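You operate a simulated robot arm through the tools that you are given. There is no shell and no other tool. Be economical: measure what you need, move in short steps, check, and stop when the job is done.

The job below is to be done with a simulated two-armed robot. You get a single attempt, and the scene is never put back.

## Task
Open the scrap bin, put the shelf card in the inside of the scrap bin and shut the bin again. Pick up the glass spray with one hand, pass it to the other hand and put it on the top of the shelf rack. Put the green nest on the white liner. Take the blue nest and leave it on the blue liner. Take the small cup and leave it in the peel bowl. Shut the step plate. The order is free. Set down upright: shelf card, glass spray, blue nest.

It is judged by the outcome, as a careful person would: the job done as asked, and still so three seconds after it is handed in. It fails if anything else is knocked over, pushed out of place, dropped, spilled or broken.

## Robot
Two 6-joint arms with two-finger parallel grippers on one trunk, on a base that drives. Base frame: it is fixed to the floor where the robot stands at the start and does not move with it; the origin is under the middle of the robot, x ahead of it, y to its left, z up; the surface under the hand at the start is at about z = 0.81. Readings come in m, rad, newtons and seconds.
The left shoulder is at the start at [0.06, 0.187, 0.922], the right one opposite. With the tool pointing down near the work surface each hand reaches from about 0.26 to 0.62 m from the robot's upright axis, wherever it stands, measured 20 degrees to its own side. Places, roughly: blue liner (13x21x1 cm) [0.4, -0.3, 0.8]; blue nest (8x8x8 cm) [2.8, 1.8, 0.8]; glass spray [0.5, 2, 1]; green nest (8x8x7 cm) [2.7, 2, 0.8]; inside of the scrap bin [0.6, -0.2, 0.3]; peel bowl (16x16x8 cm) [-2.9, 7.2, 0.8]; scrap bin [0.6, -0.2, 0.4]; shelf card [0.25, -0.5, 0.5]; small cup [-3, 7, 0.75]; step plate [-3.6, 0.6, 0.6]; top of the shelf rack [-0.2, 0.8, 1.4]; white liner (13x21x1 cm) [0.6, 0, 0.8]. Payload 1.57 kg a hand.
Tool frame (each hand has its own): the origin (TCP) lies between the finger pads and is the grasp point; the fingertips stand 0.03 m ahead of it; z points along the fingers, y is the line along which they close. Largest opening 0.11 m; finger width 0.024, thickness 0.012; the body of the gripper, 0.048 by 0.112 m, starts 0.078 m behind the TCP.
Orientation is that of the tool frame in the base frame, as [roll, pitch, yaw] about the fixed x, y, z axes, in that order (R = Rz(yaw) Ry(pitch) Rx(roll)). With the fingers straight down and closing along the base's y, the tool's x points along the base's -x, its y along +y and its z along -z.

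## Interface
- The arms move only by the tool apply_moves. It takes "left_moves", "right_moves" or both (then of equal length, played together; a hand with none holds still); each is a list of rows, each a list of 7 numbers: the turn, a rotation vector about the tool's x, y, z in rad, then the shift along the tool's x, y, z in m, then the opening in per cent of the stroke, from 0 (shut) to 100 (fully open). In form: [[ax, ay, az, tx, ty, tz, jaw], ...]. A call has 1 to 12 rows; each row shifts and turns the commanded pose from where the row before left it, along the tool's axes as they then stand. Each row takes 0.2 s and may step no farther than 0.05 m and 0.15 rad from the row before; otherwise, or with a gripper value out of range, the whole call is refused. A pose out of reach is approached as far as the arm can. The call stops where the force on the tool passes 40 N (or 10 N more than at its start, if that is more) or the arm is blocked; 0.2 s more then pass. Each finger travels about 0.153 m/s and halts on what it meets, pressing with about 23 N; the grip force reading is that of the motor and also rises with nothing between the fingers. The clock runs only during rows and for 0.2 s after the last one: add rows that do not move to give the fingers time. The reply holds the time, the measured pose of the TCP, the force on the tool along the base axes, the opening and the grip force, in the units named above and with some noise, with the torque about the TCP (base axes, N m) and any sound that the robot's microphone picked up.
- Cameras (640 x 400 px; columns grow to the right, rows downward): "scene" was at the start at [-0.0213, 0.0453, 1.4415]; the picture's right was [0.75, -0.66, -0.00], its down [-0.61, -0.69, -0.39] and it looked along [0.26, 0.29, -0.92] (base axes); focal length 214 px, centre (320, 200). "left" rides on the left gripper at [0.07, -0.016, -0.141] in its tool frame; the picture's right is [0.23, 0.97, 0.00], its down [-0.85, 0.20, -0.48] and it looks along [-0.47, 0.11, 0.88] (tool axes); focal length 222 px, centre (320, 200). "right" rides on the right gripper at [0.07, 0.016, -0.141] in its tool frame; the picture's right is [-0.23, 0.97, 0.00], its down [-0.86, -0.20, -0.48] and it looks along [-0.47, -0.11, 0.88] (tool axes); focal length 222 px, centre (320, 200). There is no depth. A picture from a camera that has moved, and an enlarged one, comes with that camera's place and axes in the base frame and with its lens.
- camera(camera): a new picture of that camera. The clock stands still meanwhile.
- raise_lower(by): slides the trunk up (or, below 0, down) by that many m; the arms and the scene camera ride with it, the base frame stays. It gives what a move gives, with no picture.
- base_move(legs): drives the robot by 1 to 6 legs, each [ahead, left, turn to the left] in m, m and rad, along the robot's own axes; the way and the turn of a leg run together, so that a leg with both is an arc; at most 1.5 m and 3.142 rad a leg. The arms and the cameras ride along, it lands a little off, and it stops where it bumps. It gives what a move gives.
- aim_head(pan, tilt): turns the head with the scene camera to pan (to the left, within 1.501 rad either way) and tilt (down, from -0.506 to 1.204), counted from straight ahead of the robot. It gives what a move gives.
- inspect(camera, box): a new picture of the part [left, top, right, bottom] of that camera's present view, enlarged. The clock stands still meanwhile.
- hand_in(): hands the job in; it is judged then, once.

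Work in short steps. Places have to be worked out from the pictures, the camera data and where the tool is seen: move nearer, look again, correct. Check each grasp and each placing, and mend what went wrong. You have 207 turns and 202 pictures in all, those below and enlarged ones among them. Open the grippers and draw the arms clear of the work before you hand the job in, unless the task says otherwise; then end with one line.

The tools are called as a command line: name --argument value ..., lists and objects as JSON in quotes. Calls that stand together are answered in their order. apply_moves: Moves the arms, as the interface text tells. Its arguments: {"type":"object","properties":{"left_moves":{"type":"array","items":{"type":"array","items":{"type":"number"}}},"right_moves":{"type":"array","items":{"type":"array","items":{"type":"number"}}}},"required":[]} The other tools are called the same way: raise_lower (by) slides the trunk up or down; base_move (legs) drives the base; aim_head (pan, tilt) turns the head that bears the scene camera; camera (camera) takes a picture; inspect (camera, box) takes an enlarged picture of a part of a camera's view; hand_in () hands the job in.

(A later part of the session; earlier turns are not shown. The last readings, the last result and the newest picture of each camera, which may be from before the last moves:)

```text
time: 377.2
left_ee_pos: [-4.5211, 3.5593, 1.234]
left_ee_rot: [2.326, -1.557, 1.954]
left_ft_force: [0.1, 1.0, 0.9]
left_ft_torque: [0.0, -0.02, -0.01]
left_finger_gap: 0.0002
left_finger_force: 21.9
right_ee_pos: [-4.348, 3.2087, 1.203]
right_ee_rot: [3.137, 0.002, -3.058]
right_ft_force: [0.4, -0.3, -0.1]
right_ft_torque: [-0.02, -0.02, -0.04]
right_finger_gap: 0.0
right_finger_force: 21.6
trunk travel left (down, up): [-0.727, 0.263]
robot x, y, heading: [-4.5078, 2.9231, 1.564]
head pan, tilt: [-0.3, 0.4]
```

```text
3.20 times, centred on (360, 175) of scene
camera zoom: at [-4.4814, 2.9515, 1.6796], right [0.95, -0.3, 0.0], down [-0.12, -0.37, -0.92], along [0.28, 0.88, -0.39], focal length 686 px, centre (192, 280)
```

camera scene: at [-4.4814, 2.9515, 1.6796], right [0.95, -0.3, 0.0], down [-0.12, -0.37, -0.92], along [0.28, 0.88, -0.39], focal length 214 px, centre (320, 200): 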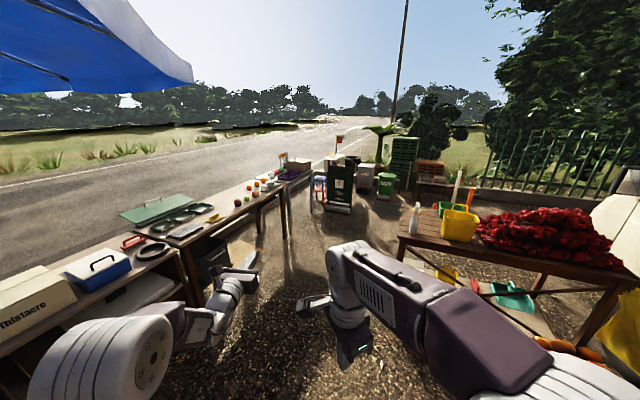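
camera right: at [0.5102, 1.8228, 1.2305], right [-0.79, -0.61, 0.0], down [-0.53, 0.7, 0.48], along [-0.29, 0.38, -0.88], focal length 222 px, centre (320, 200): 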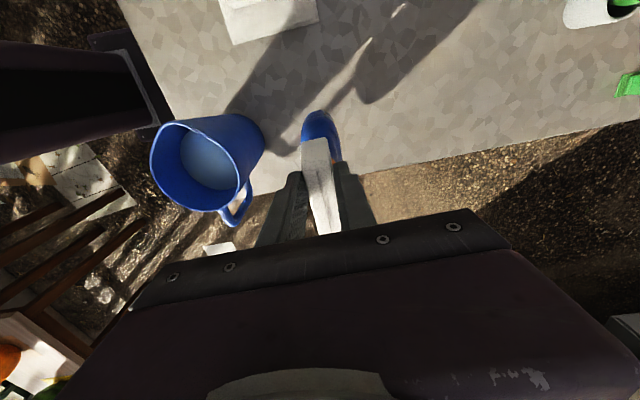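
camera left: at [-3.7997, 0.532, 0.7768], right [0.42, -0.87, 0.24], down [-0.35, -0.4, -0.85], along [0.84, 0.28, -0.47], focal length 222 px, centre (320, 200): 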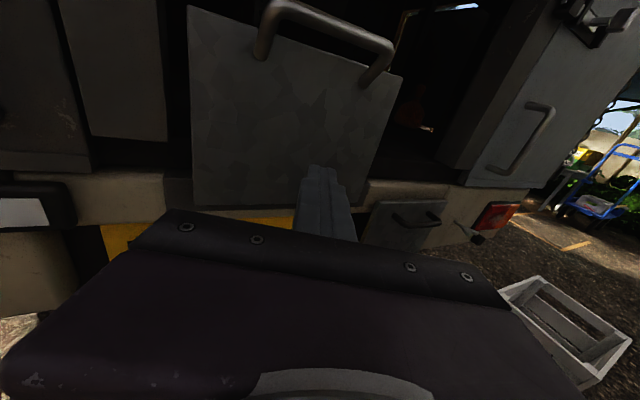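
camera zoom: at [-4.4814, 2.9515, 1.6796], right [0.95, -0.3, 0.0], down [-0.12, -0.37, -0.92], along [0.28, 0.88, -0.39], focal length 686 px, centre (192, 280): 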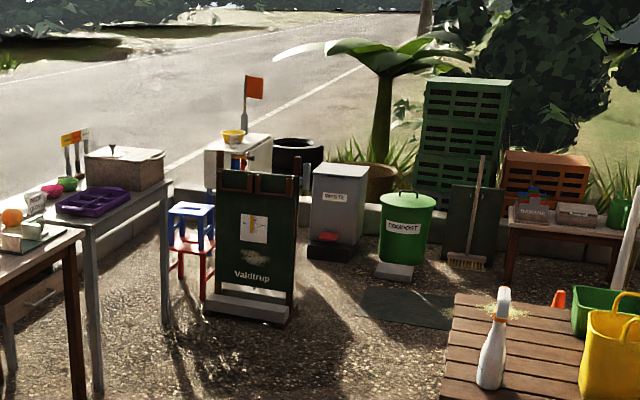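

Bowl sits on a white cabinet behind an A-board sign. I drive up the lane (heading ≈1.05), then look again.

base_move --legs '[[0, 0.2, -0.51], [1.3, 0.05, 0], [1.3, 0, 0]]'

aim_head --pan 0.1 --tilt 0.6

camera --camera "scene"

```text
time: 391.3
left_ee_pos: [-3.1513, 5.8081, 1.2349]
left_ee_rot: [2.311, -1.558, 1.451]
left_ft_force: [0.0, -0.8, 0.5]
left_ft_torque: [0.0, 0.03, -0.03]
left_finger_gap: 0.0
left_finger_force: 21.4
right_ee_pos: [-3.175, 5.4186, 1.2023]
right_ee_rot: [3.137, 0.004, 2.706]
right_ft_force: [0.0, -0.6, 0.4]
right_ft_torque: [-0.03, 0.02, -0.03]
right_finger_gap: 0.0
right_finger_force: 21.6
trunk travel left (down, up): [-0.727, 0.263]
robot x, y, heading: [-3.4532, 5.2485, 1.046]
head pan, tilt: [-0.3, 0.4]
```

```text
time: 392.2
left_ee_pos: [-3.1515, 5.8087, 1.2352]
left_ee_rot: [2.325, -1.555, 1.437]
left_ft_force: [0.1, 0.5, -0.7]
left_ft_torque: [-0.01, 0.02, -0.03]
left_finger_gap: 0.0002
left_finger_force: 21.8
right_ee_pos: [-3.1758, 5.419, 1.2034]
right_ee_rot: [3.138, 0.004, 2.708]
right_ft_force: [0.2, 0.3, -0.4]
right_ft_torque: [0.01, -0.01, 0.0]
right_finger_gap: 0.0
right_finger_force: 21.0
trunk travel left (down, up): [-0.727, 0.263]
robot x, y, heading: [-3.459, 5.2494, 1.049]
head pan, tilt: [0.099, 0.6]
```

```text
39 pictures are left
camera scene: at [-3.4506, 5.2795, 1.6615], right [0.91, -0.41, 0.0], down [-0.23, -0.51, -0.83], along [0.34, 0.75, -0.56], focal length 214 px, centre (320, 200)
```

scene: 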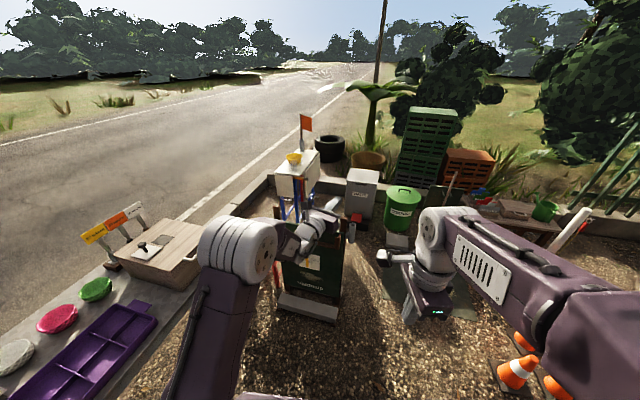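

Pass the A-board on its right side.

base_move --legs '[[0.3, -0.22, 0], [0.3, -0.22, 0], [0.55, 0, 0], [0, 0, 0.95]]'

aim_head --pan 0.0 --tilt 0.8

camera --camera "scene"

```text
time: 400.1
left_ee_pos: [-2.3106, 6.5781, 1.2329]
left_ee_rot: [-2.166, -1.53, -0.242]
left_ft_force: [-0.3, 0.2, -0.5]
left_ft_torque: [0.0, -0.01, 0.01]
left_finger_gap: 0.0001
left_finger_force: 21.3
right_ee_pos: [-2.2852, 6.1942, 1.201]
right_ee_rot: [3.135, -0.017, 2.851]
right_ft_force: [0.1, -0.3, -0.2]
right_ft_torque: [0.01, -0.01, 0.01]
right_finger_gap: 0.0
right_finger_force: 21.1
trunk travel left (down, up): [-0.727, 0.263]
robot x, y, heading: [-2.5605, 5.9928, 1.189]
head pan, tilt: [0.099, 0.6]
stopped in leg 4: the robot was blocked; the commanded pose is now the measured one
```

```text
time: 400.8
left_ee_pos: [-2.3104, 6.5754, 1.2354]
left_ee_rot: [-2.088, -1.526, -0.329]
left_ft_force: [-0.3, -0.1, 0.2]
left_ft_torque: [0.01, 0.03, -0.02]
left_finger_gap: 0.0
left_finger_force: 21.1
right_ee_pos: [-2.2862, 6.1947, 1.201]
right_ee_rot: [3.135, -0.015, 2.85]
right_ft_force: [0.7, -0.2, -0.2]
right_ft_torque: [0.01, 0.01, -0.02]
right_finger_gap: 0.0002
right_finger_force: 21.2
trunk travel left (down, up): [-0.727, 0.263]
robot x, y, heading: [-2.5601, 5.996, 1.193]
head pan, tilt: [0.0, 0.799]
```

```text
38 pictures are left
camera scene: at [-2.5702, 6.0192, 1.6464], right [0.93, -0.37, 0.01], down [-0.26, -0.67, -0.7], along [0.26, 0.65, -0.71], focal length 214 px, centre (320, 200)
```

scene: 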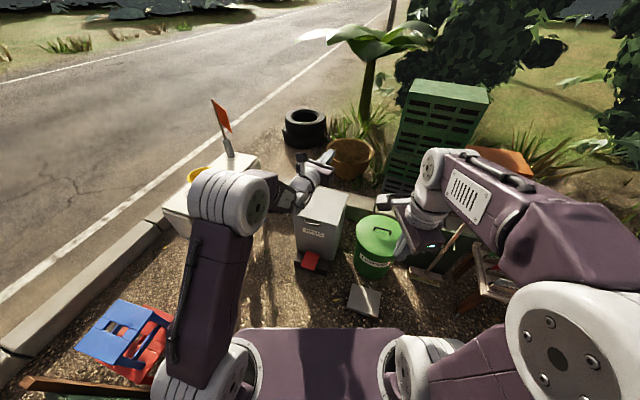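

The turn was blocked. Look down-left to see what is touching.

aim_head --pan 0.9 --tilt 1.2

camera --camera "scene"

aim_head --pan -1.3 --tilt 1.1

camera --camera "scene"

```text
time: 402.0
left_ee_pos: [-2.3105, 6.5784, 1.2336]
left_ee_rot: [-2.127, -1.527, -0.29]
left_ft_force: [-0.4, -0.4, 0.4]
left_ft_torque: [-0.01, 0.01, 0.0]
left_finger_gap: 0.0
left_finger_force: 20.8
right_ee_pos: [-2.2843, 6.1972, 1.2009]
right_ee_rot: [3.136, -0.017, 2.852]
right_ft_force: [0.8, -0.9, -0.1]
right_ft_torque: [0.0, -0.03, 0.03]
right_finger_gap: 0.0
right_finger_force: 21.8
trunk travel left (down, up): [-0.727, 0.263]
robot x, y, heading: [-2.5597, 5.9945, 1.195]
head pan, tilt: [0.901, 1.201]
```

```text
37 pictures are left
camera scene: at [-2.6267, 5.9954, 1.618], right [0.87, 0.5, 0.01], down [0.47, -0.81, -0.35], along [-0.17, 0.31, -0.94], focal length 214 px, centre (320, 200)
```

scene: 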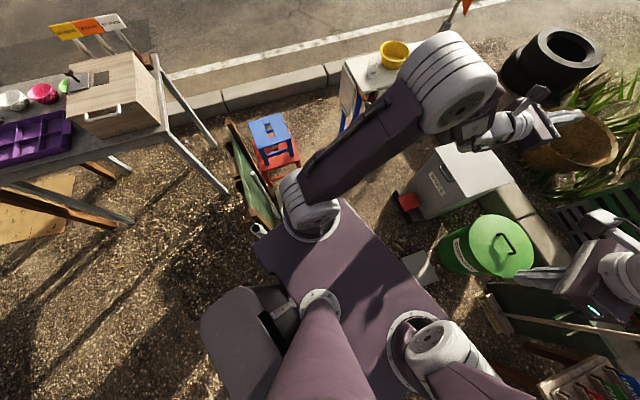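

```text
time: 404.1
left_ee_pos: [-2.3093, 6.578, 1.2336]
left_ee_rot: [-2.125, -1.527, -0.292]
left_ft_force: [0.1, -0.5, 0.0]
left_ft_torque: [0.01, 0.02, -0.04]
left_finger_gap: 0.0001
left_finger_force: 21.9
right_ee_pos: [-2.2855, 6.1973, 1.2012]
right_ee_rot: [3.136, -0.015, 2.853]
right_ft_force: [0.1, -0.2, 0.0]
right_ft_torque: [0.01, -0.01, 0.02]
right_finger_gap: 0.0
right_finger_force: 21.3
trunk travel left (down, up): [-0.727, 0.263]
robot x, y, heading: [-2.5569, 5.9982, 1.193]
head pan, tilt: [-1.3, 1.1]
```

```text
36 pictures are left
camera scene: at [-2.5358, 5.9398, 1.6252], right [-0.11, -0.99, 0.0], down [-0.88, 0.09, -0.46], along [0.46, -0.05, -0.89], focal length 214 px, centre (320, 200)
```

scene: 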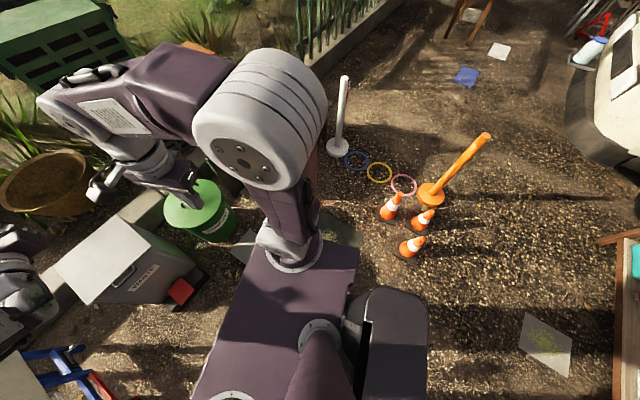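

The A-board is right at my front-left corner. Move away to the right first, then re-check.

base_move --legs '[[-0.05, -0.15, 0]]'

aim_head --pan 0.9 --tilt 1.1

camera --camera "scene"

```text
time: 405.5
left_ee_pos: [-2.2068, 6.4888, 1.2283]
left_ee_rot: [-2.561, -1.539, 0.155]
left_ft_force: [-0.4, -1.1, -1.3]
left_ft_torque: [0.04, -0.03, -0.02]
left_finger_gap: 0.0
left_finger_force: 20.9
right_ee_pos: [-2.1782, 6.1062, 1.1995]
right_ee_rot: [-3.138, -0.006, 2.856]
right_ft_force: [-0.2, -0.3, -0.7]
right_ft_torque: [0.08, -0.01, 0.02]
right_finger_gap: 0.0
right_finger_force: 20.9
trunk travel left (down, up): [-0.727, 0.263]
robot x, y, heading: [-2.4428, 5.8904, 1.202]
head pan, tilt: [-1.3, 1.1]
```

```text
time: 407.6
left_ee_pos: [-2.1876, 6.4749, 1.228]
left_ee_rot: [-2.277, -1.522, -0.124]
left_ft_force: [-0.1, 0.5, 0.1]
left_ft_torque: [0.0, -0.02, -0.04]
left_finger_gap: 0.0002
left_finger_force: 21.7
right_ee_pos: [-2.1576, 6.0908, 1.1955]
right_ee_rot: [3.138, -0.025, 2.853]
right_ft_force: [0.0, 0.9, 0.2]
right_ft_torque: [0.02, 0.05, -0.02]
right_finger_gap: 0.0001
right_finger_force: 20.8
trunk travel left (down, up): [-0.727, 0.263]
robot x, y, heading: [-2.4456, 5.8915, 1.197]
head pan, tilt: [0.901, 1.1]
```

```text
35 pictures are left
camera scene: at [-2.5033, 5.8721, 1.6243], right [0.87, 0.5, 0.01], down [0.45, -0.77, -0.46], along [-0.22, 0.4, -0.89], focal length 214 px, centre (320, 200)
```

scene: 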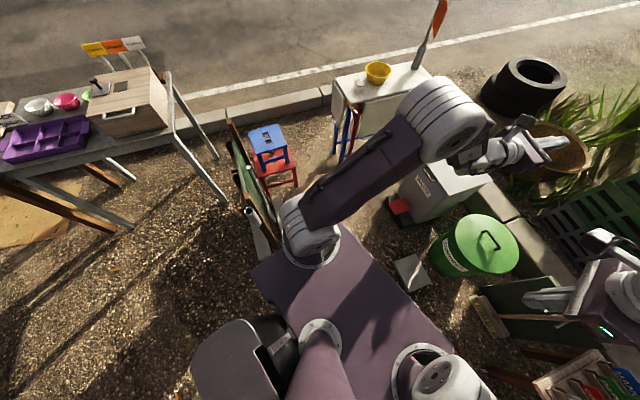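

The board is unmoved. The white cup is at about (-2.89,7.05) and the yellow bowl at (-2.84,7.17) on the white cabinet. From here I turn left 0.5 rad and creep forward between the board and the grey bin.

base_move --legs '[[0, 0, 0.5]]'

base_move --legs '[[0.4, 0, 0]]'

aim_head --pan 0.3 --tilt 1.0

camera --camera "scene"

```text
time: 409.4
left_ee_pos: [-2.4949, 6.5268, 1.2275]
left_ee_rot: [-2.119, -1.503, 0.187]
left_ft_force: [0.7, -0.2, 0.4]
left_ft_torque: [0.01, -0.01, 0.01]
left_finger_gap: 0.0002
left_finger_force: 21.7
right_ee_pos: [-2.2951, 6.2078, 1.1966]
right_ee_rot: [3.14, -0.021, -2.926]
right_ft_force: [-0.5, -0.3, -0.6]
right_ft_torque: [-0.02, 0.03, 0.01]
right_finger_gap: 0.0
right_finger_force: 20.9
trunk travel left (down, up): [-0.727, 0.263]
robot x, y, heading: [-2.4447, 5.8907, 1.702]
head pan, tilt: [0.901, 1.1]
```

```text
time: 411.9
left_ee_pos: [-2.523, 6.9167, 1.2282]
left_ee_rot: [-2.022, -1.48, 0.071]
left_ft_force: [-0.1, -0.1, 0.5]
left_ft_torque: [-0.02, -0.02, -0.01]
left_finger_gap: 0.0003
left_finger_force: 21.1
right_ee_pos: [-2.3257, 6.5975, 1.1939]
right_ee_rot: [3.137, -0.033, -2.93]
right_ft_force: [-0.5, 0.1, -0.2]
right_ft_torque: [0.03, 0.02, -0.01]
right_finger_gap: 0.0002
right_finger_force: 21.1
trunk travel left (down, up): [-0.727, 0.263]
robot x, y, heading: [-2.4876, 6.2841, 1.698]
head pan, tilt: [0.901, 1.1]
```

```text
time: 412.9
left_ee_pos: [-2.5178, 6.9071, 1.2322]
left_ee_rot: [-1.917, -1.465, -0.053]
left_ft_force: [-0.5, -0.5, -0.5]
left_ft_torque: [-0.01, -0.01, -0.03]
left_finger_gap: 0.0
left_finger_force: 20.8
right_ee_pos: [-2.3242, 6.5903, 1.1962]
right_ee_rot: [3.129, -0.036, -2.926]
right_ft_force: [-0.3, -0.4, -0.5]
right_ft_torque: [0.01, 0.0, 0.0]
right_finger_gap: 0.0002
right_finger_force: 20.9
trunk travel left (down, up): [-0.727, 0.263]
robot x, y, heading: [-2.4894, 6.2816, 1.694]
head pan, tilt: [0.3, 1.0]
```

```text
34 pictures are left
camera scene: at [-2.5148, 6.3094, 1.631], right [0.91, 0.41, 0.0], down [0.35, -0.77, -0.53], along [-0.22, 0.48, -0.85], focal length 214 px, centre (320, 200)
```

scene: 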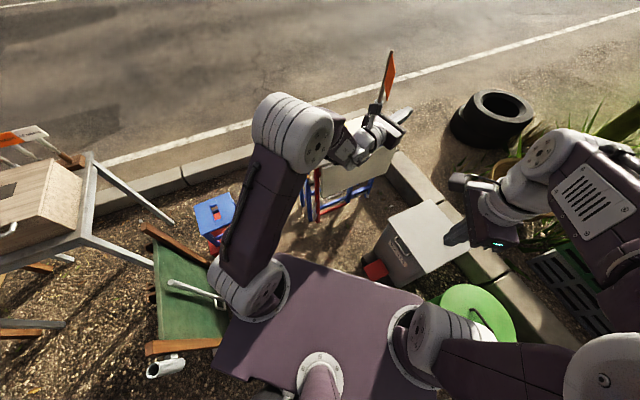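

The robot is slightly tilted and the board looks odd. Inspect the board closely.

inspect --camera "scene" --box '[110, 180, 310, 390]'

aim_head --pan 1.5 --tilt 0.9

camera --camera "scene"

```text
1.90 times, centred on (210, 285) of scene
camera zoom: at [-2.5148, 6.3094, 1.631], right [0.91, 0.41, 0.0], down [0.35, -0.77, -0.53], along [-0.22, 0.48, -0.85], focal length 408 px, centre (530, 38)
```

zoom: 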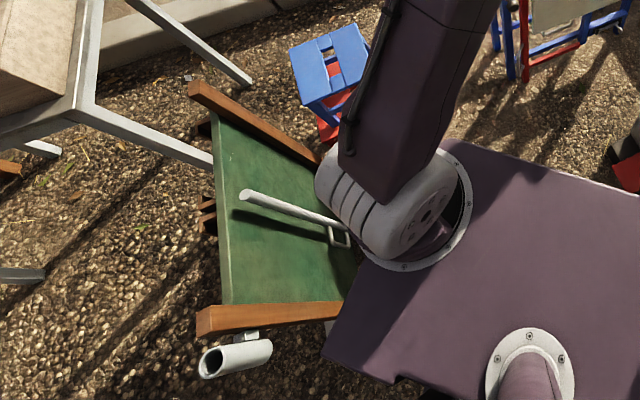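

```text
time: 414.3
left_ee_pos: [-2.5187, 6.9058, 1.2315]
left_ee_rot: [-1.914, -1.464, -0.053]
left_ft_force: [-0.5, 0.5, -0.5]
left_ft_torque: [-0.03, 0.03, -0.02]
left_finger_gap: 0.0
left_finger_force: 22.0
right_ee_pos: [-2.3254, 6.5901, 1.1966]
right_ee_rot: [3.129, -0.036, -2.928]
right_ft_force: [0.2, 1.0, 0.5]
right_ft_torque: [-0.01, 0.02, -0.02]
right_finger_gap: 0.0
right_finger_force: 21.3
trunk travel left (down, up): [-0.727, 0.263]
robot x, y, heading: [-2.4873, 6.283, 1.693]
head pan, tilt: [1.499, 0.901]
```

```text
32 pictures are left
camera scene: at [-2.5616, 6.2419, 1.639], right [-0.05, 1.0, -0.01], down [0.78, 0.03, -0.62], along [-0.62, -0.04, -0.78], focal length 214 px, centre (320, 200)
```

scene: 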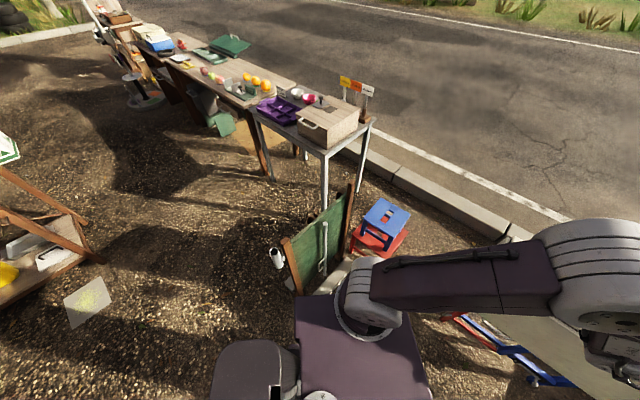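

The board is still upright and where it was. Before going nearer, bring the left hand back to tool-down (opened).

apply_moves --left_moves '[[-0.14, 0, 0, 0, 0, -0.02, 0], [-0.14, 0, 0, 0, 0, -0.02, 0], [-0.14, 0, 0, 0, 0, -0.02, 0], [-0.14, 0, 0, 0, 0, -0.02, 0], [-0.14, 0, 0, 0, 0, 0, 0], [-0.14, 0, 0, 0, 0, 0, 0]]'

apply_moves --left_moves '[[0, -0.143, 0, 0, 0, 0, 0], [0, -0.143, 0, 0, 0, 0, 0], [0, -0.143, 0, 0, 0, 0, 0], [0, -0.143, 0, 0, 0, 0, 0], [0, -0.143, 0, 0, 0, 0, 0], [0, -0.143, 0, 0, 0, 0, 0], [0, -0.143, 0, 0, 0, 0, 0], [0, -0.143, 0, 0, 0, 0, 0], [0, -0.143, 0, 0, 0, 0, 0], [0, -0.143, 0, 0, 0, 0, 30], [0, -0.143, 0, 0, 0, 0, 60]]'

base_move --legs '[[0.08, 0.1, 0]]'

aim_head --pan 0.2 --tilt 0.9

camera --camera "scene"

```text
time: 415.7
left_ee_pos: [-2.5652, 6.8446, 1.235]
left_ee_rot: [-2.808, -1.476, 0.014]
left_ft_force: [0.0, 0.6, 0.2]
left_ft_torque: [-0.01, -0.02, -0.01]
left_finger_gap: 0.0
left_finger_force: 21.7
right_ee_pos: [-2.3253, 6.5916, 1.1947]
right_ee_rot: [3.13, -0.032, -2.928]
right_ft_force: [0.1, 0.1, -0.9]
right_ft_torque: [-0.07, 0.02, -0.01]
right_finger_gap: 0.0001
right_finger_force: 20.6
trunk travel left (down, up): [-0.727, 0.263]
robot x, y, heading: [-2.4909, 6.2869, 1.698]
head pan, tilt: [1.499, 0.901]
```

```text
time: 418.1
left_ee_pos: [-2.5741, 6.7919, 1.2108]
left_ee_rot: [-3.107, 0.092, 0.353]
left_ft_force: [-0.7, 0.3, -0.3]
left_ft_torque: [0.0, 0.04, 0.02]
left_finger_gap: 0.0663
left_finger_force: 0.0
left hand out of reach, approached as far as the arm can: row 8, 9, 10, 11
right_ee_pos: [-2.3242, 6.5884, 1.1954]
right_ee_rot: [3.126, -0.037, -2.928]
right_ft_force: [0.0, -0.4, -1.1]
right_ft_torque: [0.03, -0.04, 0.01]
right_finger_gap: 0.0
right_finger_force: 21.3
trunk travel left (down, up): [-0.727, 0.263]
robot x, y, heading: [-2.4895, 6.2837, 1.695]
head pan, tilt: [1.499, 0.901]
```

```text
time: 419.4
left_ee_pos: [-2.6833, 6.8532, 1.203]
left_ee_rot: [-3.106, 0.093, 0.353]
left_ft_force: [0.2, 0.1, -0.4]
left_ft_torque: [-0.03, 0.03, 0.01]
left_finger_gap: 0.0658
left_finger_force: 0.0
right_ee_pos: [-2.429, 6.6587, 1.1942]
right_ee_rot: [3.13, -0.041, -2.927]
right_ft_force: [0.3, -0.1, -0.8]
right_ft_torque: [-0.03, 0.06, 0.02]
right_finger_gap: 0.0001
right_finger_force: 21.6
trunk travel left (down, up): [-0.727, 0.263]
robot x, y, heading: [-2.6022, 6.352, 1.698]
head pan, tilt: [1.499, 0.901]
```

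```text
time: 420.8
left_ee_pos: [-2.6888, 6.8515, 1.2039]
left_ee_rot: [-3.109, 0.09, 0.353]
left_ft_force: [0.1, -1.0, -0.2]
left_ft_torque: [0.01, -0.03, 0.02]
left_finger_gap: 0.066
left_finger_force: 0.2
right_ee_pos: [-2.4351, 6.658, 1.1953]
right_ee_rot: [3.127, -0.034, -2.926]
right_ft_force: [-1.1, 0.3, 0.3]
right_ft_torque: [-0.02, 0.02, 0.0]
right_finger_gap: 0.0003
right_finger_force: 21.1
trunk travel left (down, up): [-0.727, 0.263]
robot x, y, heading: [-2.6024, 6.3509, 1.7]
head pan, tilt: [0.201, 0.901]
```

```text
31 pictures are left
camera scene: at [-2.6174, 6.366, 1.6366], right [0.95, 0.32, 0.0], down [0.25, -0.74, -0.62], along [-0.2, 0.59, -0.78], focal length 214 px, centre (320, 200)
```

scene: 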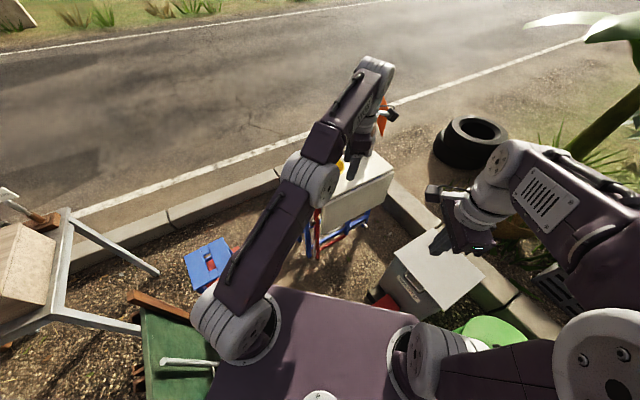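

Use the left wrist camera to see the bowl and cup.

camera --camera "left"

```text
30 pictures are left
camera left: at [-2.617, 6.8913, 1.3397], right [0.55, -0.84, -0.05], down [-0.68, -0.48, 0.55], along [-0.48, -0.26, -0.84], focal length 222 px, centre (320, 200)
```

left: 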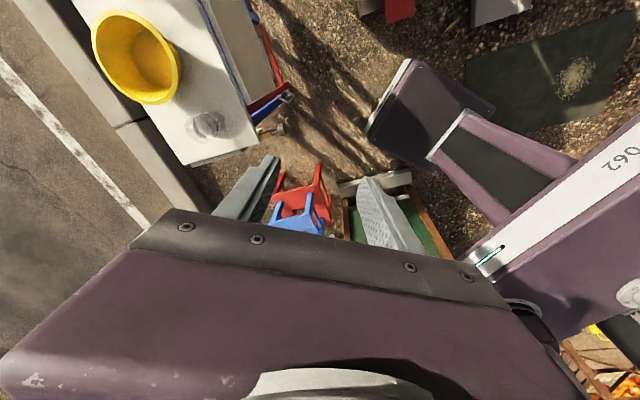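

Cup ≈(-2.90,7.07), bowl centre ≈(-2.86,7.26). Creep forward 0.28 m in two steps.

base_move --legs '[[0.18, 0, 0]]'

base_move --legs '[[0.1, 0, 0]]'

camera --camera "left"

```text
time: 422.3
left_ee_pos: [-2.7091, 7.0273, 1.2042]
left_ee_rot: [-3.106, 0.093, 0.353]
left_ft_force: [-0.5, 0.3, 0.7]
left_ft_torque: [0.02, -0.01, 0.02]
left_finger_gap: 0.0659
left_finger_force: 0.1
right_ee_pos: [-2.4566, 6.8328, 1.1961]
right_ee_rot: [3.124, -0.035, -2.927]
right_ft_force: [0.1, 0.2, -0.4]
right_ft_torque: [0.06, -0.01, 0.01]
right_finger_gap: 0.0001
right_finger_force: 21.6
trunk travel left (down, up): [-0.727, 0.263]
robot x, y, heading: [-2.6244, 6.5304, 1.695]
head pan, tilt: [0.201, 0.901]
```

```text
time: 423.5
left_ee_pos: [-2.7216, 7.124, 1.2045]
left_ee_rot: [-3.107, 0.089, 0.35]
left_ft_force: [0.0, 0.2, 1.1]
left_ft_torque: [0.02, -0.01, 0.0]
left_finger_gap: 0.0661
left_finger_force: 0.1
right_ee_pos: [-2.4681, 6.9289, 1.1955]
right_ee_rot: [3.125, -0.035, -2.93]
right_ft_force: [0.1, -0.3, -0.7]
right_ft_torque: [-0.02, -0.03, 0.0]
right_finger_gap: 0.0001
right_finger_force: 21.5
trunk travel left (down, up): [-0.727, 0.263]
robot x, y, heading: [-2.6359, 6.628, 1.694]
head pan, tilt: [0.201, 0.901]
```

```text
29 pictures are left
camera left: at [-2.6498, 7.1639, 1.3407], right [0.54, -0.84, -0.05], down [-0.69, -0.48, 0.55], along [-0.48, -0.26, -0.84], focal length 222 px, centre (320, 200)
```

left: 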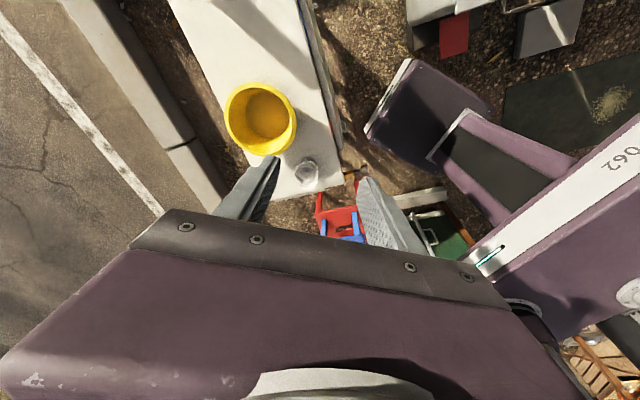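

No obstruction. Move the left hand over the cup and lower 0.2 m with the trunk.

apply_moves --left_moves '[[0, 0.08, 0, -0.02, 0, 0, 70], [0, 0, 0, -0.037, -0.003, 0, 70], [0, 0, 0, -0.037, -0.003, 0, 70], [0, 0, 0, -0.037, -0.003, 0, 70], [0, 0, 0, -0.037, -0.003, 0, 70], [0, 0, 0, -0.025, 0, 0, 70]]'

raise_lower --by -0.2

camera --camera "left"

```text
time: 424.9
left_ee_pos: [-2.9081, 7.0726, 1.2069]
left_ee_rot: [-3.106, 0.007, 0.346]
left_ft_force: [-0.2, 0.3, -0.5]
left_ft_torque: [-0.01, -0.03, 0.03]
left_finger_gap: 0.0771
left_finger_force: 0.1
right_ee_pos: [-2.4682, 6.9323, 1.1948]
right_ee_rot: [3.128, -0.034, -2.93]
right_ft_force: [-0.5, -0.4, -0.7]
right_ft_torque: [0.01, 0.01, -0.03]
right_finger_gap: 0.0003
right_finger_force: 21.3
trunk travel left (down, up): [-0.727, 0.263]
robot x, y, heading: [-2.6361, 6.626, 1.698]
head pan, tilt: [0.201, 0.901]
```

```text
time: 427.0
left_ee_pos: [-2.9065, 7.0722, 1.0058]
left_ee_rot: [-3.107, 0.01, 0.347]
left_ft_force: [0.3, -0.5, -0.2]
left_ft_torque: [0.01, 0.0, 0.03]
left_finger_gap: 0.0768
left_finger_force: 0.1
right_ee_pos: [-2.4677, 6.9321, 0.9948]
right_ee_rot: [3.127, -0.036, -2.929]
right_ft_force: [-0.8, -0.1, 0.2]
right_ft_torque: [-0.02, 0.01, 0.01]
right_finger_gap: 0.0
right_finger_force: 21.6
trunk travel left (down, up): [-0.527, 0.463]
robot x, y, heading: [-2.6353, 6.6275, 1.694]
head pan, tilt: [0.201, 0.901]
```

```text
28 pictures are left
camera left: at [-2.8457, 7.1076, 1.1489], right [0.55, -0.84, -0.04], down [-0.73, -0.49, 0.48], along [-0.42, -0.24, -0.88], focal length 222 px, centre (320, 200)
```

left: 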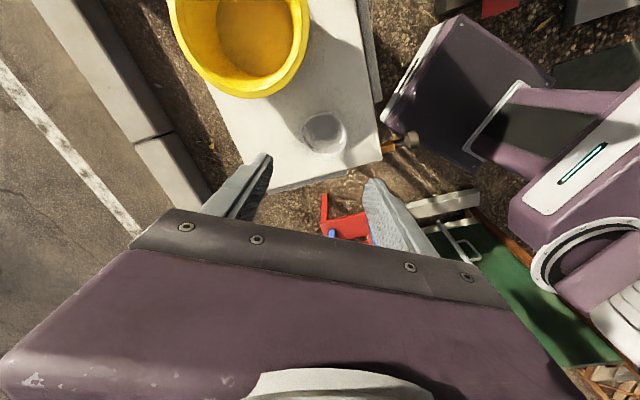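

Aligned over the cup. Open fully and lower to just above finger height.

apply_moves --left_moves '[[0, 0, 0, 0.003, 0, 0, 100], [0, 0, 0, 0, 0, 0, 100]]'

raise_lower --by -0.17

camera --camera "left"

camera --camera "scene"

```text
time: 427.6
left_ee_pos: [-2.9037, 7.074, 1.0064]
left_ee_rot: [-3.105, 0.009, 0.346]
left_ft_force: [0.8, 0.3, -0.3]
left_ft_torque: [0.02, -0.02, 0.02]
left_finger_gap: 0.11
left_finger_force: 0.1
right_ee_pos: [-2.4685, 6.9315, 0.995]
right_ee_rot: [3.128, -0.034, -2.93]
right_ft_force: [-0.1, 0.3, 0.0]
right_ft_torque: [0.01, -0.01, -0.01]
right_finger_gap: 0.0001
right_finger_force: 20.8
trunk travel left (down, up): [-0.527, 0.463]
robot x, y, heading: [-2.6374, 6.6297, 1.699]
head pan, tilt: [0.201, 0.901]
```

```text
time: 429.6
left_ee_pos: [-2.9041, 7.0728, 0.8363]
left_ee_rot: [-3.107, 0.01, 0.348]
left_ft_force: [-0.8, -0.6, -0.3]
left_ft_torque: [-0.02, -0.01, -0.02]
left_finger_gap: 0.1099
left_finger_force: 0.0
right_ee_pos: [-2.4689, 6.9309, 0.8264]
right_ee_rot: [3.128, -0.033, -2.929]
right_ft_force: [0.5, -0.1, 1.0]
right_ft_torque: [0.01, -0.04, -0.02]
right_finger_gap: 0.0002
right_finger_force: 21.0
trunk travel left (down, up): [-0.357, 0.633]
robot x, y, heading: [-2.6328, 6.629, 1.697]
head pan, tilt: [0.201, 0.901]
```

```text
27 pictures are left
camera left: at [-2.8424, 7.1087, 0.9787], right [0.55, -0.84, -0.04], down [-0.73, -0.49, 0.48], along [-0.42, -0.24, -0.88], focal length 222 px, centre (320, 200)
```

left: 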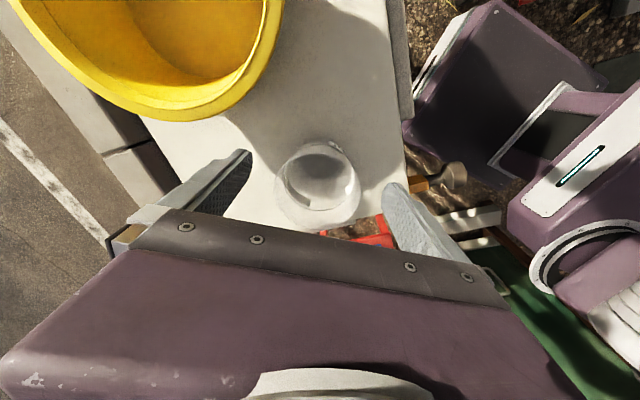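

```text
26 pictures are left
camera scene: at [-2.6513, 6.6402, 1.2667], right [0.95, 0.32, 0.0], down [0.25, -0.74, -0.62], along [-0.2, 0.59, -0.78], focal length 214 px, centre (320, 200)
```

scene: 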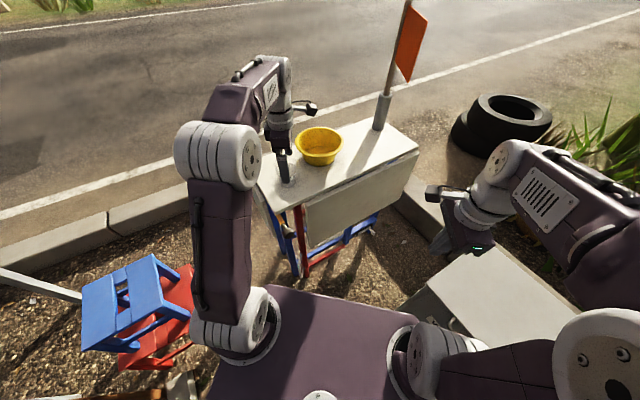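

Lower 6 cm more with the arm and close gently.

apply_moves --left_moves '[[0, 0, 0, 0, 0, 0.03, 100], [0, 0, 0, 0, 0, 0.025, 100], [0, 0, 0, 0, 0, 0, 80], [0, 0, 0, 0, 0, 0, 60], [0, 0, 0, 0, 0, 0, 45], [0, 0, 0, 0, 0, 0, 45]]'

camera --camera "left"

```text
time: 431.0
left_ee_pos: [-2.9045, 7.0762, 0.7813]
left_ee_rot: [-3.109, 0.009, 0.347]
left_ft_force: [0.4, 0.8, -1.0]
left_ft_torque: [-0.03, 0.02, 0.0]
left_finger_gap: 0.0653
left_finger_force: 22.4
right_ee_pos: [-2.4675, 6.9316, 0.8254]
right_ee_rot: [3.128, -0.034, -2.929]
right_ft_force: [0.2, -0.6, -0.4]
right_ft_torque: [0.01, 0.02, 0.01]
right_finger_gap: 0.0
right_finger_force: 21.6
trunk travel left (down, up): [-0.357, 0.633]
robot x, y, heading: [-2.6356, 6.6253, 1.7]
head pan, tilt: [0.201, 0.901]
```

```text
25 pictures are left
camera left: at [-2.844, 7.1107, 0.9235], right [0.55, -0.84, -0.04], down [-0.73, -0.49, 0.48], along [-0.42, -0.24, -0.88], focal length 222 px, centre (320, 200)
```

left: 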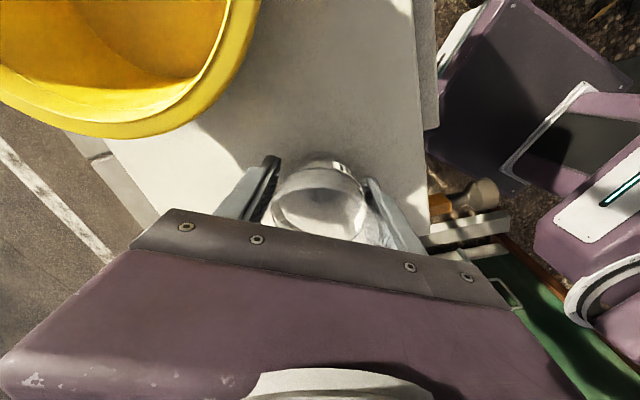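

Cup gripped. Lift 16 cm, then move over the bowl.

apply_moves --left_moves '[[0, 0, 0, 0, 0, -0.03, 40], [0, 0, 0, 0, 0, -0.045, 40], [0, 0, 0, 0, 0, -0.045, 40], [0, 0, 0, 0, 0, -0.04, 40], [0, 0, 0, 0.026, -0.037, 0, 40], [0, 0, 0, 0.026, -0.037, 0, 40], [0, 0, 0, 0.026, -0.037, 0, 40], [0, 0, 0, 0.026, -0.037, 0, 40]]'

camera --camera "left"

camera --camera "scene"

```text
time: 432.8
left_ee_pos: [-2.8528, 7.1218, 0.8809]
left_ee_rot: [-3.108, 0.01, 0.349]
left_ft_force: [0.5, 0.0, -0.7]
left_ft_torque: [-0.02, -0.04, -0.04]
left_finger_gap: 0.0655
left_finger_force: 22.9
left hand out of reach, approached as far as the arm can: row 5, 6, 7, 8
right_ee_pos: [-2.4684, 6.9319, 0.8248]
right_ee_rot: [3.129, -0.034, -2.927]
right_ft_force: [0.6, -0.4, 0.0]
right_ft_torque: [-0.04, 0.01, 0.03]
right_finger_gap: 0.0
right_finger_force: 21.3
trunk travel left (down, up): [-0.357, 0.633]
robot x, y, heading: [-2.6326, 6.6255, 1.692]
head pan, tilt: [0.201, 0.901]
```

```text
24 pictures are left
camera left: at [-2.792, 7.1573, 1.0236], right [0.55, -0.84, -0.03], down [-0.73, -0.49, 0.48], along [-0.42, -0.24, -0.88], focal length 222 px, centre (320, 200)
```

left: 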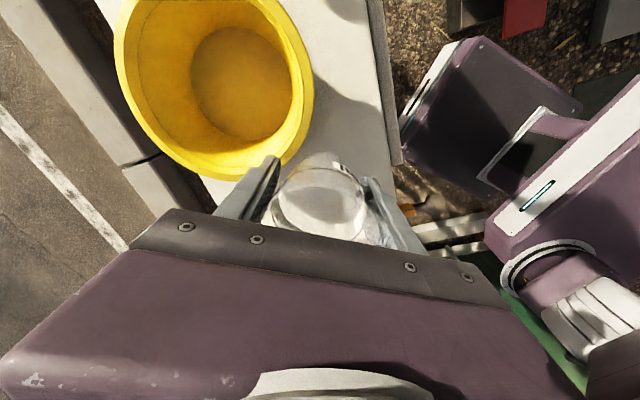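

```text
23 pictures are left
camera scene: at [-2.6513, 6.6411, 1.2666], right [0.95, 0.32, 0.0], down [0.25, -0.74, -0.62], along [-0.2, 0.59, -0.78], focal length 214 px, centre (320, 200)
```

scene: 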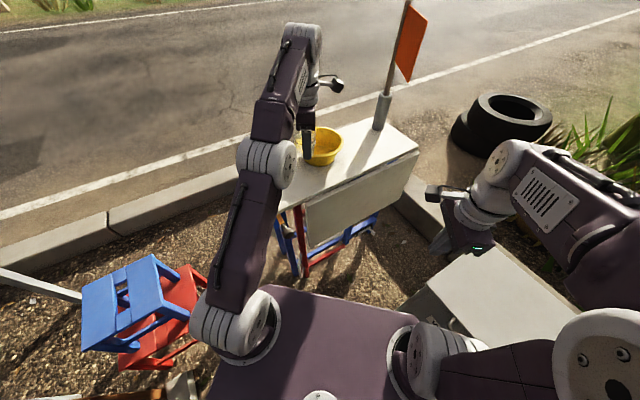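

The arm is at its reach; raise the trunk 8 cm and drive forward 11 cm to bring the cup over the bowl.

raise_lower --by 0.08

base_move --legs '[[0.115, 0, 0]]'

camera --camera "left"

camera --camera "scene"

```text
time: 433.9
left_ee_pos: [-2.8534, 7.1208, 0.9624]
left_ee_rot: [-3.109, 0.01, 0.348]
left_ft_force: [0.0, 0.4, 0.0]
left_ft_torque: [-0.04, 0.0, -0.02]
left_finger_gap: 0.0651
left_finger_force: 22.7
right_ee_pos: [-2.4683, 6.931, 0.9041]
right_ee_rot: [3.128, -0.035, -2.929]
right_ft_force: [0.1, 0.3, 0.6]
right_ft_torque: [-0.02, -0.02, 0.01]
right_finger_gap: 0.0
right_finger_force: 20.9
trunk travel left (down, up): [-0.437, 0.553]
robot x, y, heading: [-2.6337, 6.626, 1.696]
head pan, tilt: [0.201, 0.901]
```

```text
time: 435.1
left_ee_pos: [-2.8665, 7.2375, 0.9615]
left_ee_rot: [-3.108, 0.01, 0.345]
left_ft_force: [-0.5, 0.6, -1.0]
left_ft_torque: [-0.03, 0.0, -0.01]
left_finger_gap: 0.0654
left_finger_force: 23.1
right_ee_pos: [-2.4807, 7.0461, 0.9048]
right_ee_rot: [3.13, -0.035, -2.93]
right_ft_force: [-0.4, 0.7, 0.3]
right_ft_torque: [-0.04, 0.03, 0.0]
right_finger_gap: 0.0002
right_finger_force: 21.2
trunk travel left (down, up): [-0.437, 0.553]
robot x, y, heading: [-2.6498, 6.7413, 1.694]
head pan, tilt: [0.201, 0.901]
```

```text
22 pictures are left
camera left: at [-2.8053, 7.2725, 1.1037], right [0.54, -0.84, -0.03], down [-0.73, -0.49, 0.48], along [-0.42, -0.24, -0.88], focal length 222 px, centre (320, 200)
```

left: 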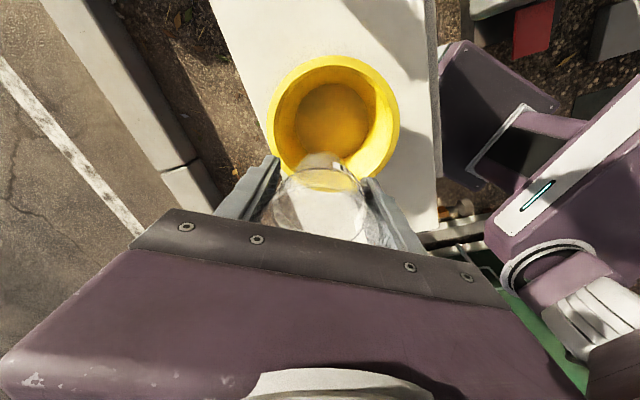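

```text
21 pictures are left
camera scene: at [-2.6656, 6.7563, 1.3466], right [0.95, 0.32, 0.0], down [0.25, -0.74, -0.62], along [-0.2, 0.59, -0.78], focal length 214 px, centre (320, 200)
```

scene: 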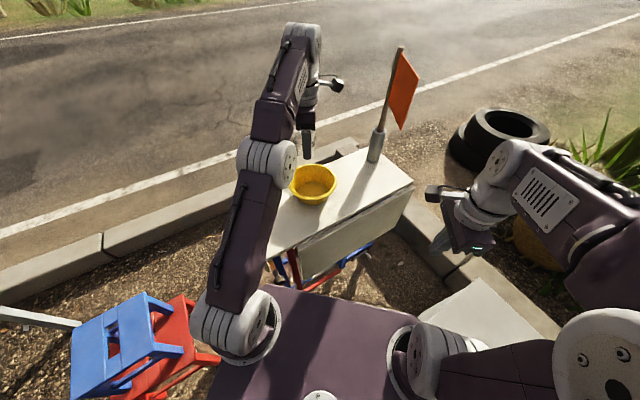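

Shift 2.8 cm to centre, then lower 11 cm.

apply_moves --left_moves '[[0, 0, 0, 0.026, 0.009, 0, 40], [0, 0, 0, 0, 0, 0, 40]]'

raise_lower --by -0.1

camera --camera "left"

```text
time: 435.8
left_ee_pos: [-2.84, 7.2374, 0.962]
left_ee_rot: [-3.109, 0.009, 0.348]
left_ft_force: [0.3, 0.5, -0.4]
left_ft_torque: [-0.01, 0.0, -0.01]
left_finger_gap: 0.0653
left_finger_force: 23.0
right_ee_pos: [-2.4827, 7.045, 0.9041]
right_ee_rot: [3.126, -0.034, -2.931]
right_ft_force: [-0.2, -0.1, -0.2]
right_ft_torque: [0.0, -0.01, -0.03]
right_finger_gap: 0.0002
right_finger_force: 21.6
trunk travel left (down, up): [-0.437, 0.553]
robot x, y, heading: [-2.6489, 6.7401, 1.693]
head pan, tilt: [0.201, 0.901]
```

```text
time: 437.1
left_ee_pos: [-2.8399, 7.2379, 0.8607]
left_ee_rot: [-3.106, 0.01, 0.346]
left_ft_force: [-0.8, -0.2, -0.6]
left_ft_torque: [0.0, -0.02, -0.03]
left_finger_gap: 0.0654
left_finger_force: 23.1
right_ee_pos: [-2.482, 7.0455, 0.8041]
right_ee_rot: [3.128, -0.034, -2.93]
right_ft_force: [0.7, -0.4, 0.1]
right_ft_torque: [0.02, -0.01, 0.02]
right_finger_gap: 0.0
right_finger_force: 21.2
trunk travel left (down, up): [-0.337, 0.653]
robot x, y, heading: [-2.6511, 6.7401, 1.693]
head pan, tilt: [0.201, 0.901]
```

```text
20 pictures are left
camera left: at [-2.7781, 7.2723, 1.0034], right [0.54, -0.84, -0.04], down [-0.73, -0.49, 0.48], along [-0.42, -0.24, -0.88], focal length 222 px, centre (320, 200)
```

left: 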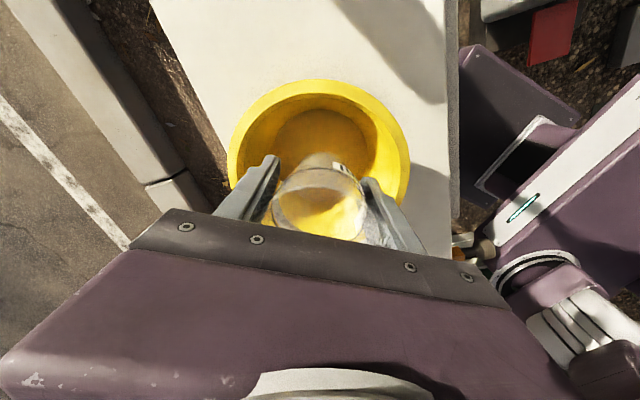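

Nearly centred. Small correction and lower in steps to contact.

apply_moves --left_moves '[[0, 0, 0, 0.008, -0.002, 0.015, 40], [0, 0, 0, 0, 0, 0.015, 40], [0, 0, 0, 0, 0, 0.012, 40], [0, 0, 0, 0, 0, 0.01, 40]]'

camera --camera "left"

```text
time: 438.1
left_ee_pos: [-2.8334, 7.2436, 0.8095]
left_ee_rot: [-3.108, 0.01, 0.344]
left_ft_force: [0.0, -0.5, -0.4]
left_ft_torque: [-0.03, 0.0, 0.0]
left_finger_gap: 0.0651
left_finger_force: 23.2
right_ee_pos: [-2.4818, 7.046, 0.8042]
right_ee_rot: [3.127, -0.035, -2.929]
right_ft_force: [0.2, 0.6, 0.3]
right_ft_torque: [0.01, -0.05, 0.01]
right_finger_gap: 0.0
right_finger_force: 21.3
trunk travel left (down, up): [-0.337, 0.653]
robot x, y, heading: [-2.6483, 6.7425, 1.694]
head pan, tilt: [0.201, 0.901]
```

```text
19 pictures are left
camera left: at [-2.772, 7.2784, 0.9512], right [0.54, -0.84, -0.04], down [-0.73, -0.49, 0.48], along [-0.42, -0.24, -0.88], focal length 222 px, centre (320, 200)
```

left: 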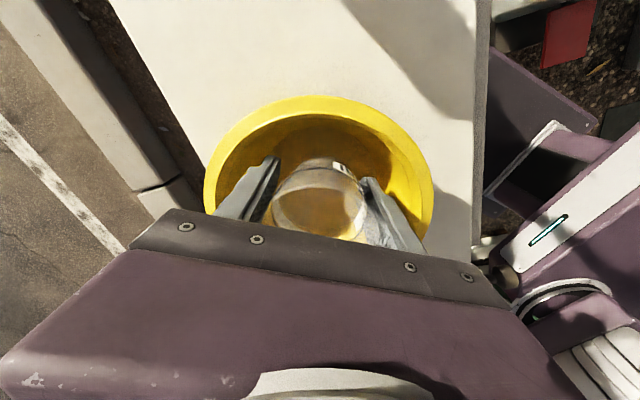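

Cup is inside the bowl, no contact yet. Continue down in small steps.

apply_moves --left_moves '[[0, 0, 0, 0, 0, 0.007, 40], [0, 0, 0, 0, 0, 0.007, 40], [0, 0, 0, 0, 0, 0.007, 40]]'

```text
time: 438.9
left_ee_pos: [-2.8338, 7.2435, 0.7894]
left_ee_rot: [-3.106, 0.011, 0.345]
left_ft_force: [-0.1, 0.0, 1.2]
left_ft_torque: [0.06, 0.02, 0.01]
left_finger_gap: 0.0651
left_finger_force: 23.5
right_ee_pos: [-2.4808, 7.0457, 0.8044]
right_ee_rot: [3.128, -0.035, -2.931]
right_ft_force: [-0.3, -0.6, 0.1]
right_ft_torque: [0.0, 0.02, -0.01]
right_finger_gap: 0.0002
right_finger_force: 21.2
trunk travel left (down, up): [-0.337, 0.653]
robot x, y, heading: [-2.6491, 6.7428, 1.695]
head pan, tilt: [0.201, 0.901]
```

Another couple of millimetres.

apply_moves --left_moves '[[0, 0, 0, 0, 0, 0.004, 40], [0, 0, 0, 0, 0, 0.004, 40]]'

```text
time: 439.5
left_ee_pos: [-2.8347, 7.2427, 0.7844]
left_ee_rot: [-3.1, 0.009, 0.346]
left_ft_force: [-3.7, -0.1, 26.1]
left_ft_torque: [0.24, 0.26, 0.14]
left_finger_gap: 0.0649
left_finger_force: 23.0
right_ee_pos: [-2.4824, 7.0431, 0.8053]
right_ee_rot: [3.127, -0.034, -2.931]
right_ft_force: [-0.1, -0.4, -0.3]
right_ft_torque: [-0.01, 0.03, -0.01]
right_finger_gap: 0.0
right_finger_force: 21.7
trunk travel left (down, up): [-0.337, 0.653]
robot x, y, heading: [-2.6514, 6.741, 1.691]
head pan, tilt: [0.201, 0.901]
```

Contact. Ease, open just enough, and withdraw straight up.

apply_moves --left_moves '[[0, 0, 0, 0, 0, -0.003, 50], [0, 0, 0, 0, 0, 0, 66], [0, 0, 0, 0, 0, 0, 70], [0, 0, 0, 0, 0, -0.02, 70], [0, 0, 0, 0, 0, -0.03, 72], [0, 0, 0, 0, 0, -0.03, 75]]'

raise_lower --by 0.15

camera --camera "left"

```text
time: 440.9
left_ee_pos: [-2.834, 7.2368, 0.8608]
left_ee_rot: [-3.11, 0.011, 0.345]
left_ft_force: [0.1, 0.2, -0.2]
left_ft_torque: [0.0, 0.01, 0.02]
left_finger_gap: 0.0824
left_finger_force: 0.1
left hand out of reach, approached as far as the arm can: row 6
right_ee_pos: [-2.4824, 7.0449, 0.8034]
right_ee_rot: [3.127, -0.035, -2.93]
right_ft_force: [-0.9, 0.0, 0.2]
right_ft_torque: [-0.02, 0.01, 0.02]
right_finger_gap: 0.0
right_finger_force: 21.5
trunk travel left (down, up): [-0.337, 0.653]
robot x, y, heading: [-2.65, 6.7416, 1.694]
head pan, tilt: [0.201, 0.901]
```

```text
time: 442.6
left_ee_pos: [-2.8324, 7.2383, 1.0103]
left_ee_rot: [-3.108, 0.011, 0.345]
left_ft_force: [0.6, 0.6, 0.1]
left_ft_torque: [0.0, 0.01, -0.02]
left_finger_gap: 0.0824
left_finger_force: 0.0
right_ee_pos: [-2.4814, 7.0455, 0.9543]
right_ee_rot: [3.128, -0.037, -2.931]
right_ft_force: [0.1, 0.5, -0.3]
right_ft_torque: [0.0, 0.04, 0.01]
right_finger_gap: 0.0
right_finger_force: 21.4
trunk travel left (down, up): [-0.487, 0.503]
robot x, y, heading: [-2.6471, 6.7398, 1.693]
head pan, tilt: [0.201, 0.901]
```

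```text
18 pictures are left
camera left: at [-2.7717, 7.2722, 1.1531], right [0.54, -0.84, -0.04], down [-0.73, -0.49, 0.48], along [-0.42, -0.24, -0.88], focal length 222 px, centre (320, 200)
```

left: 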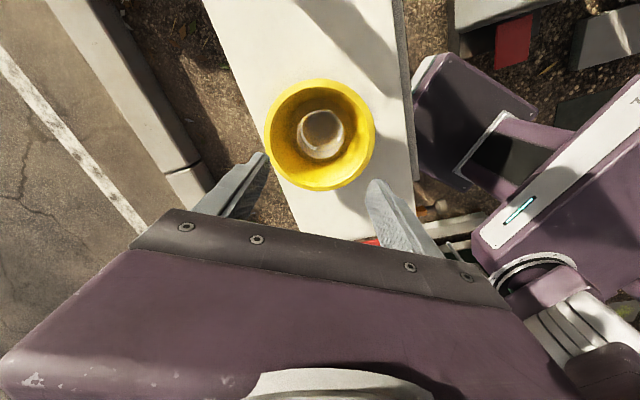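

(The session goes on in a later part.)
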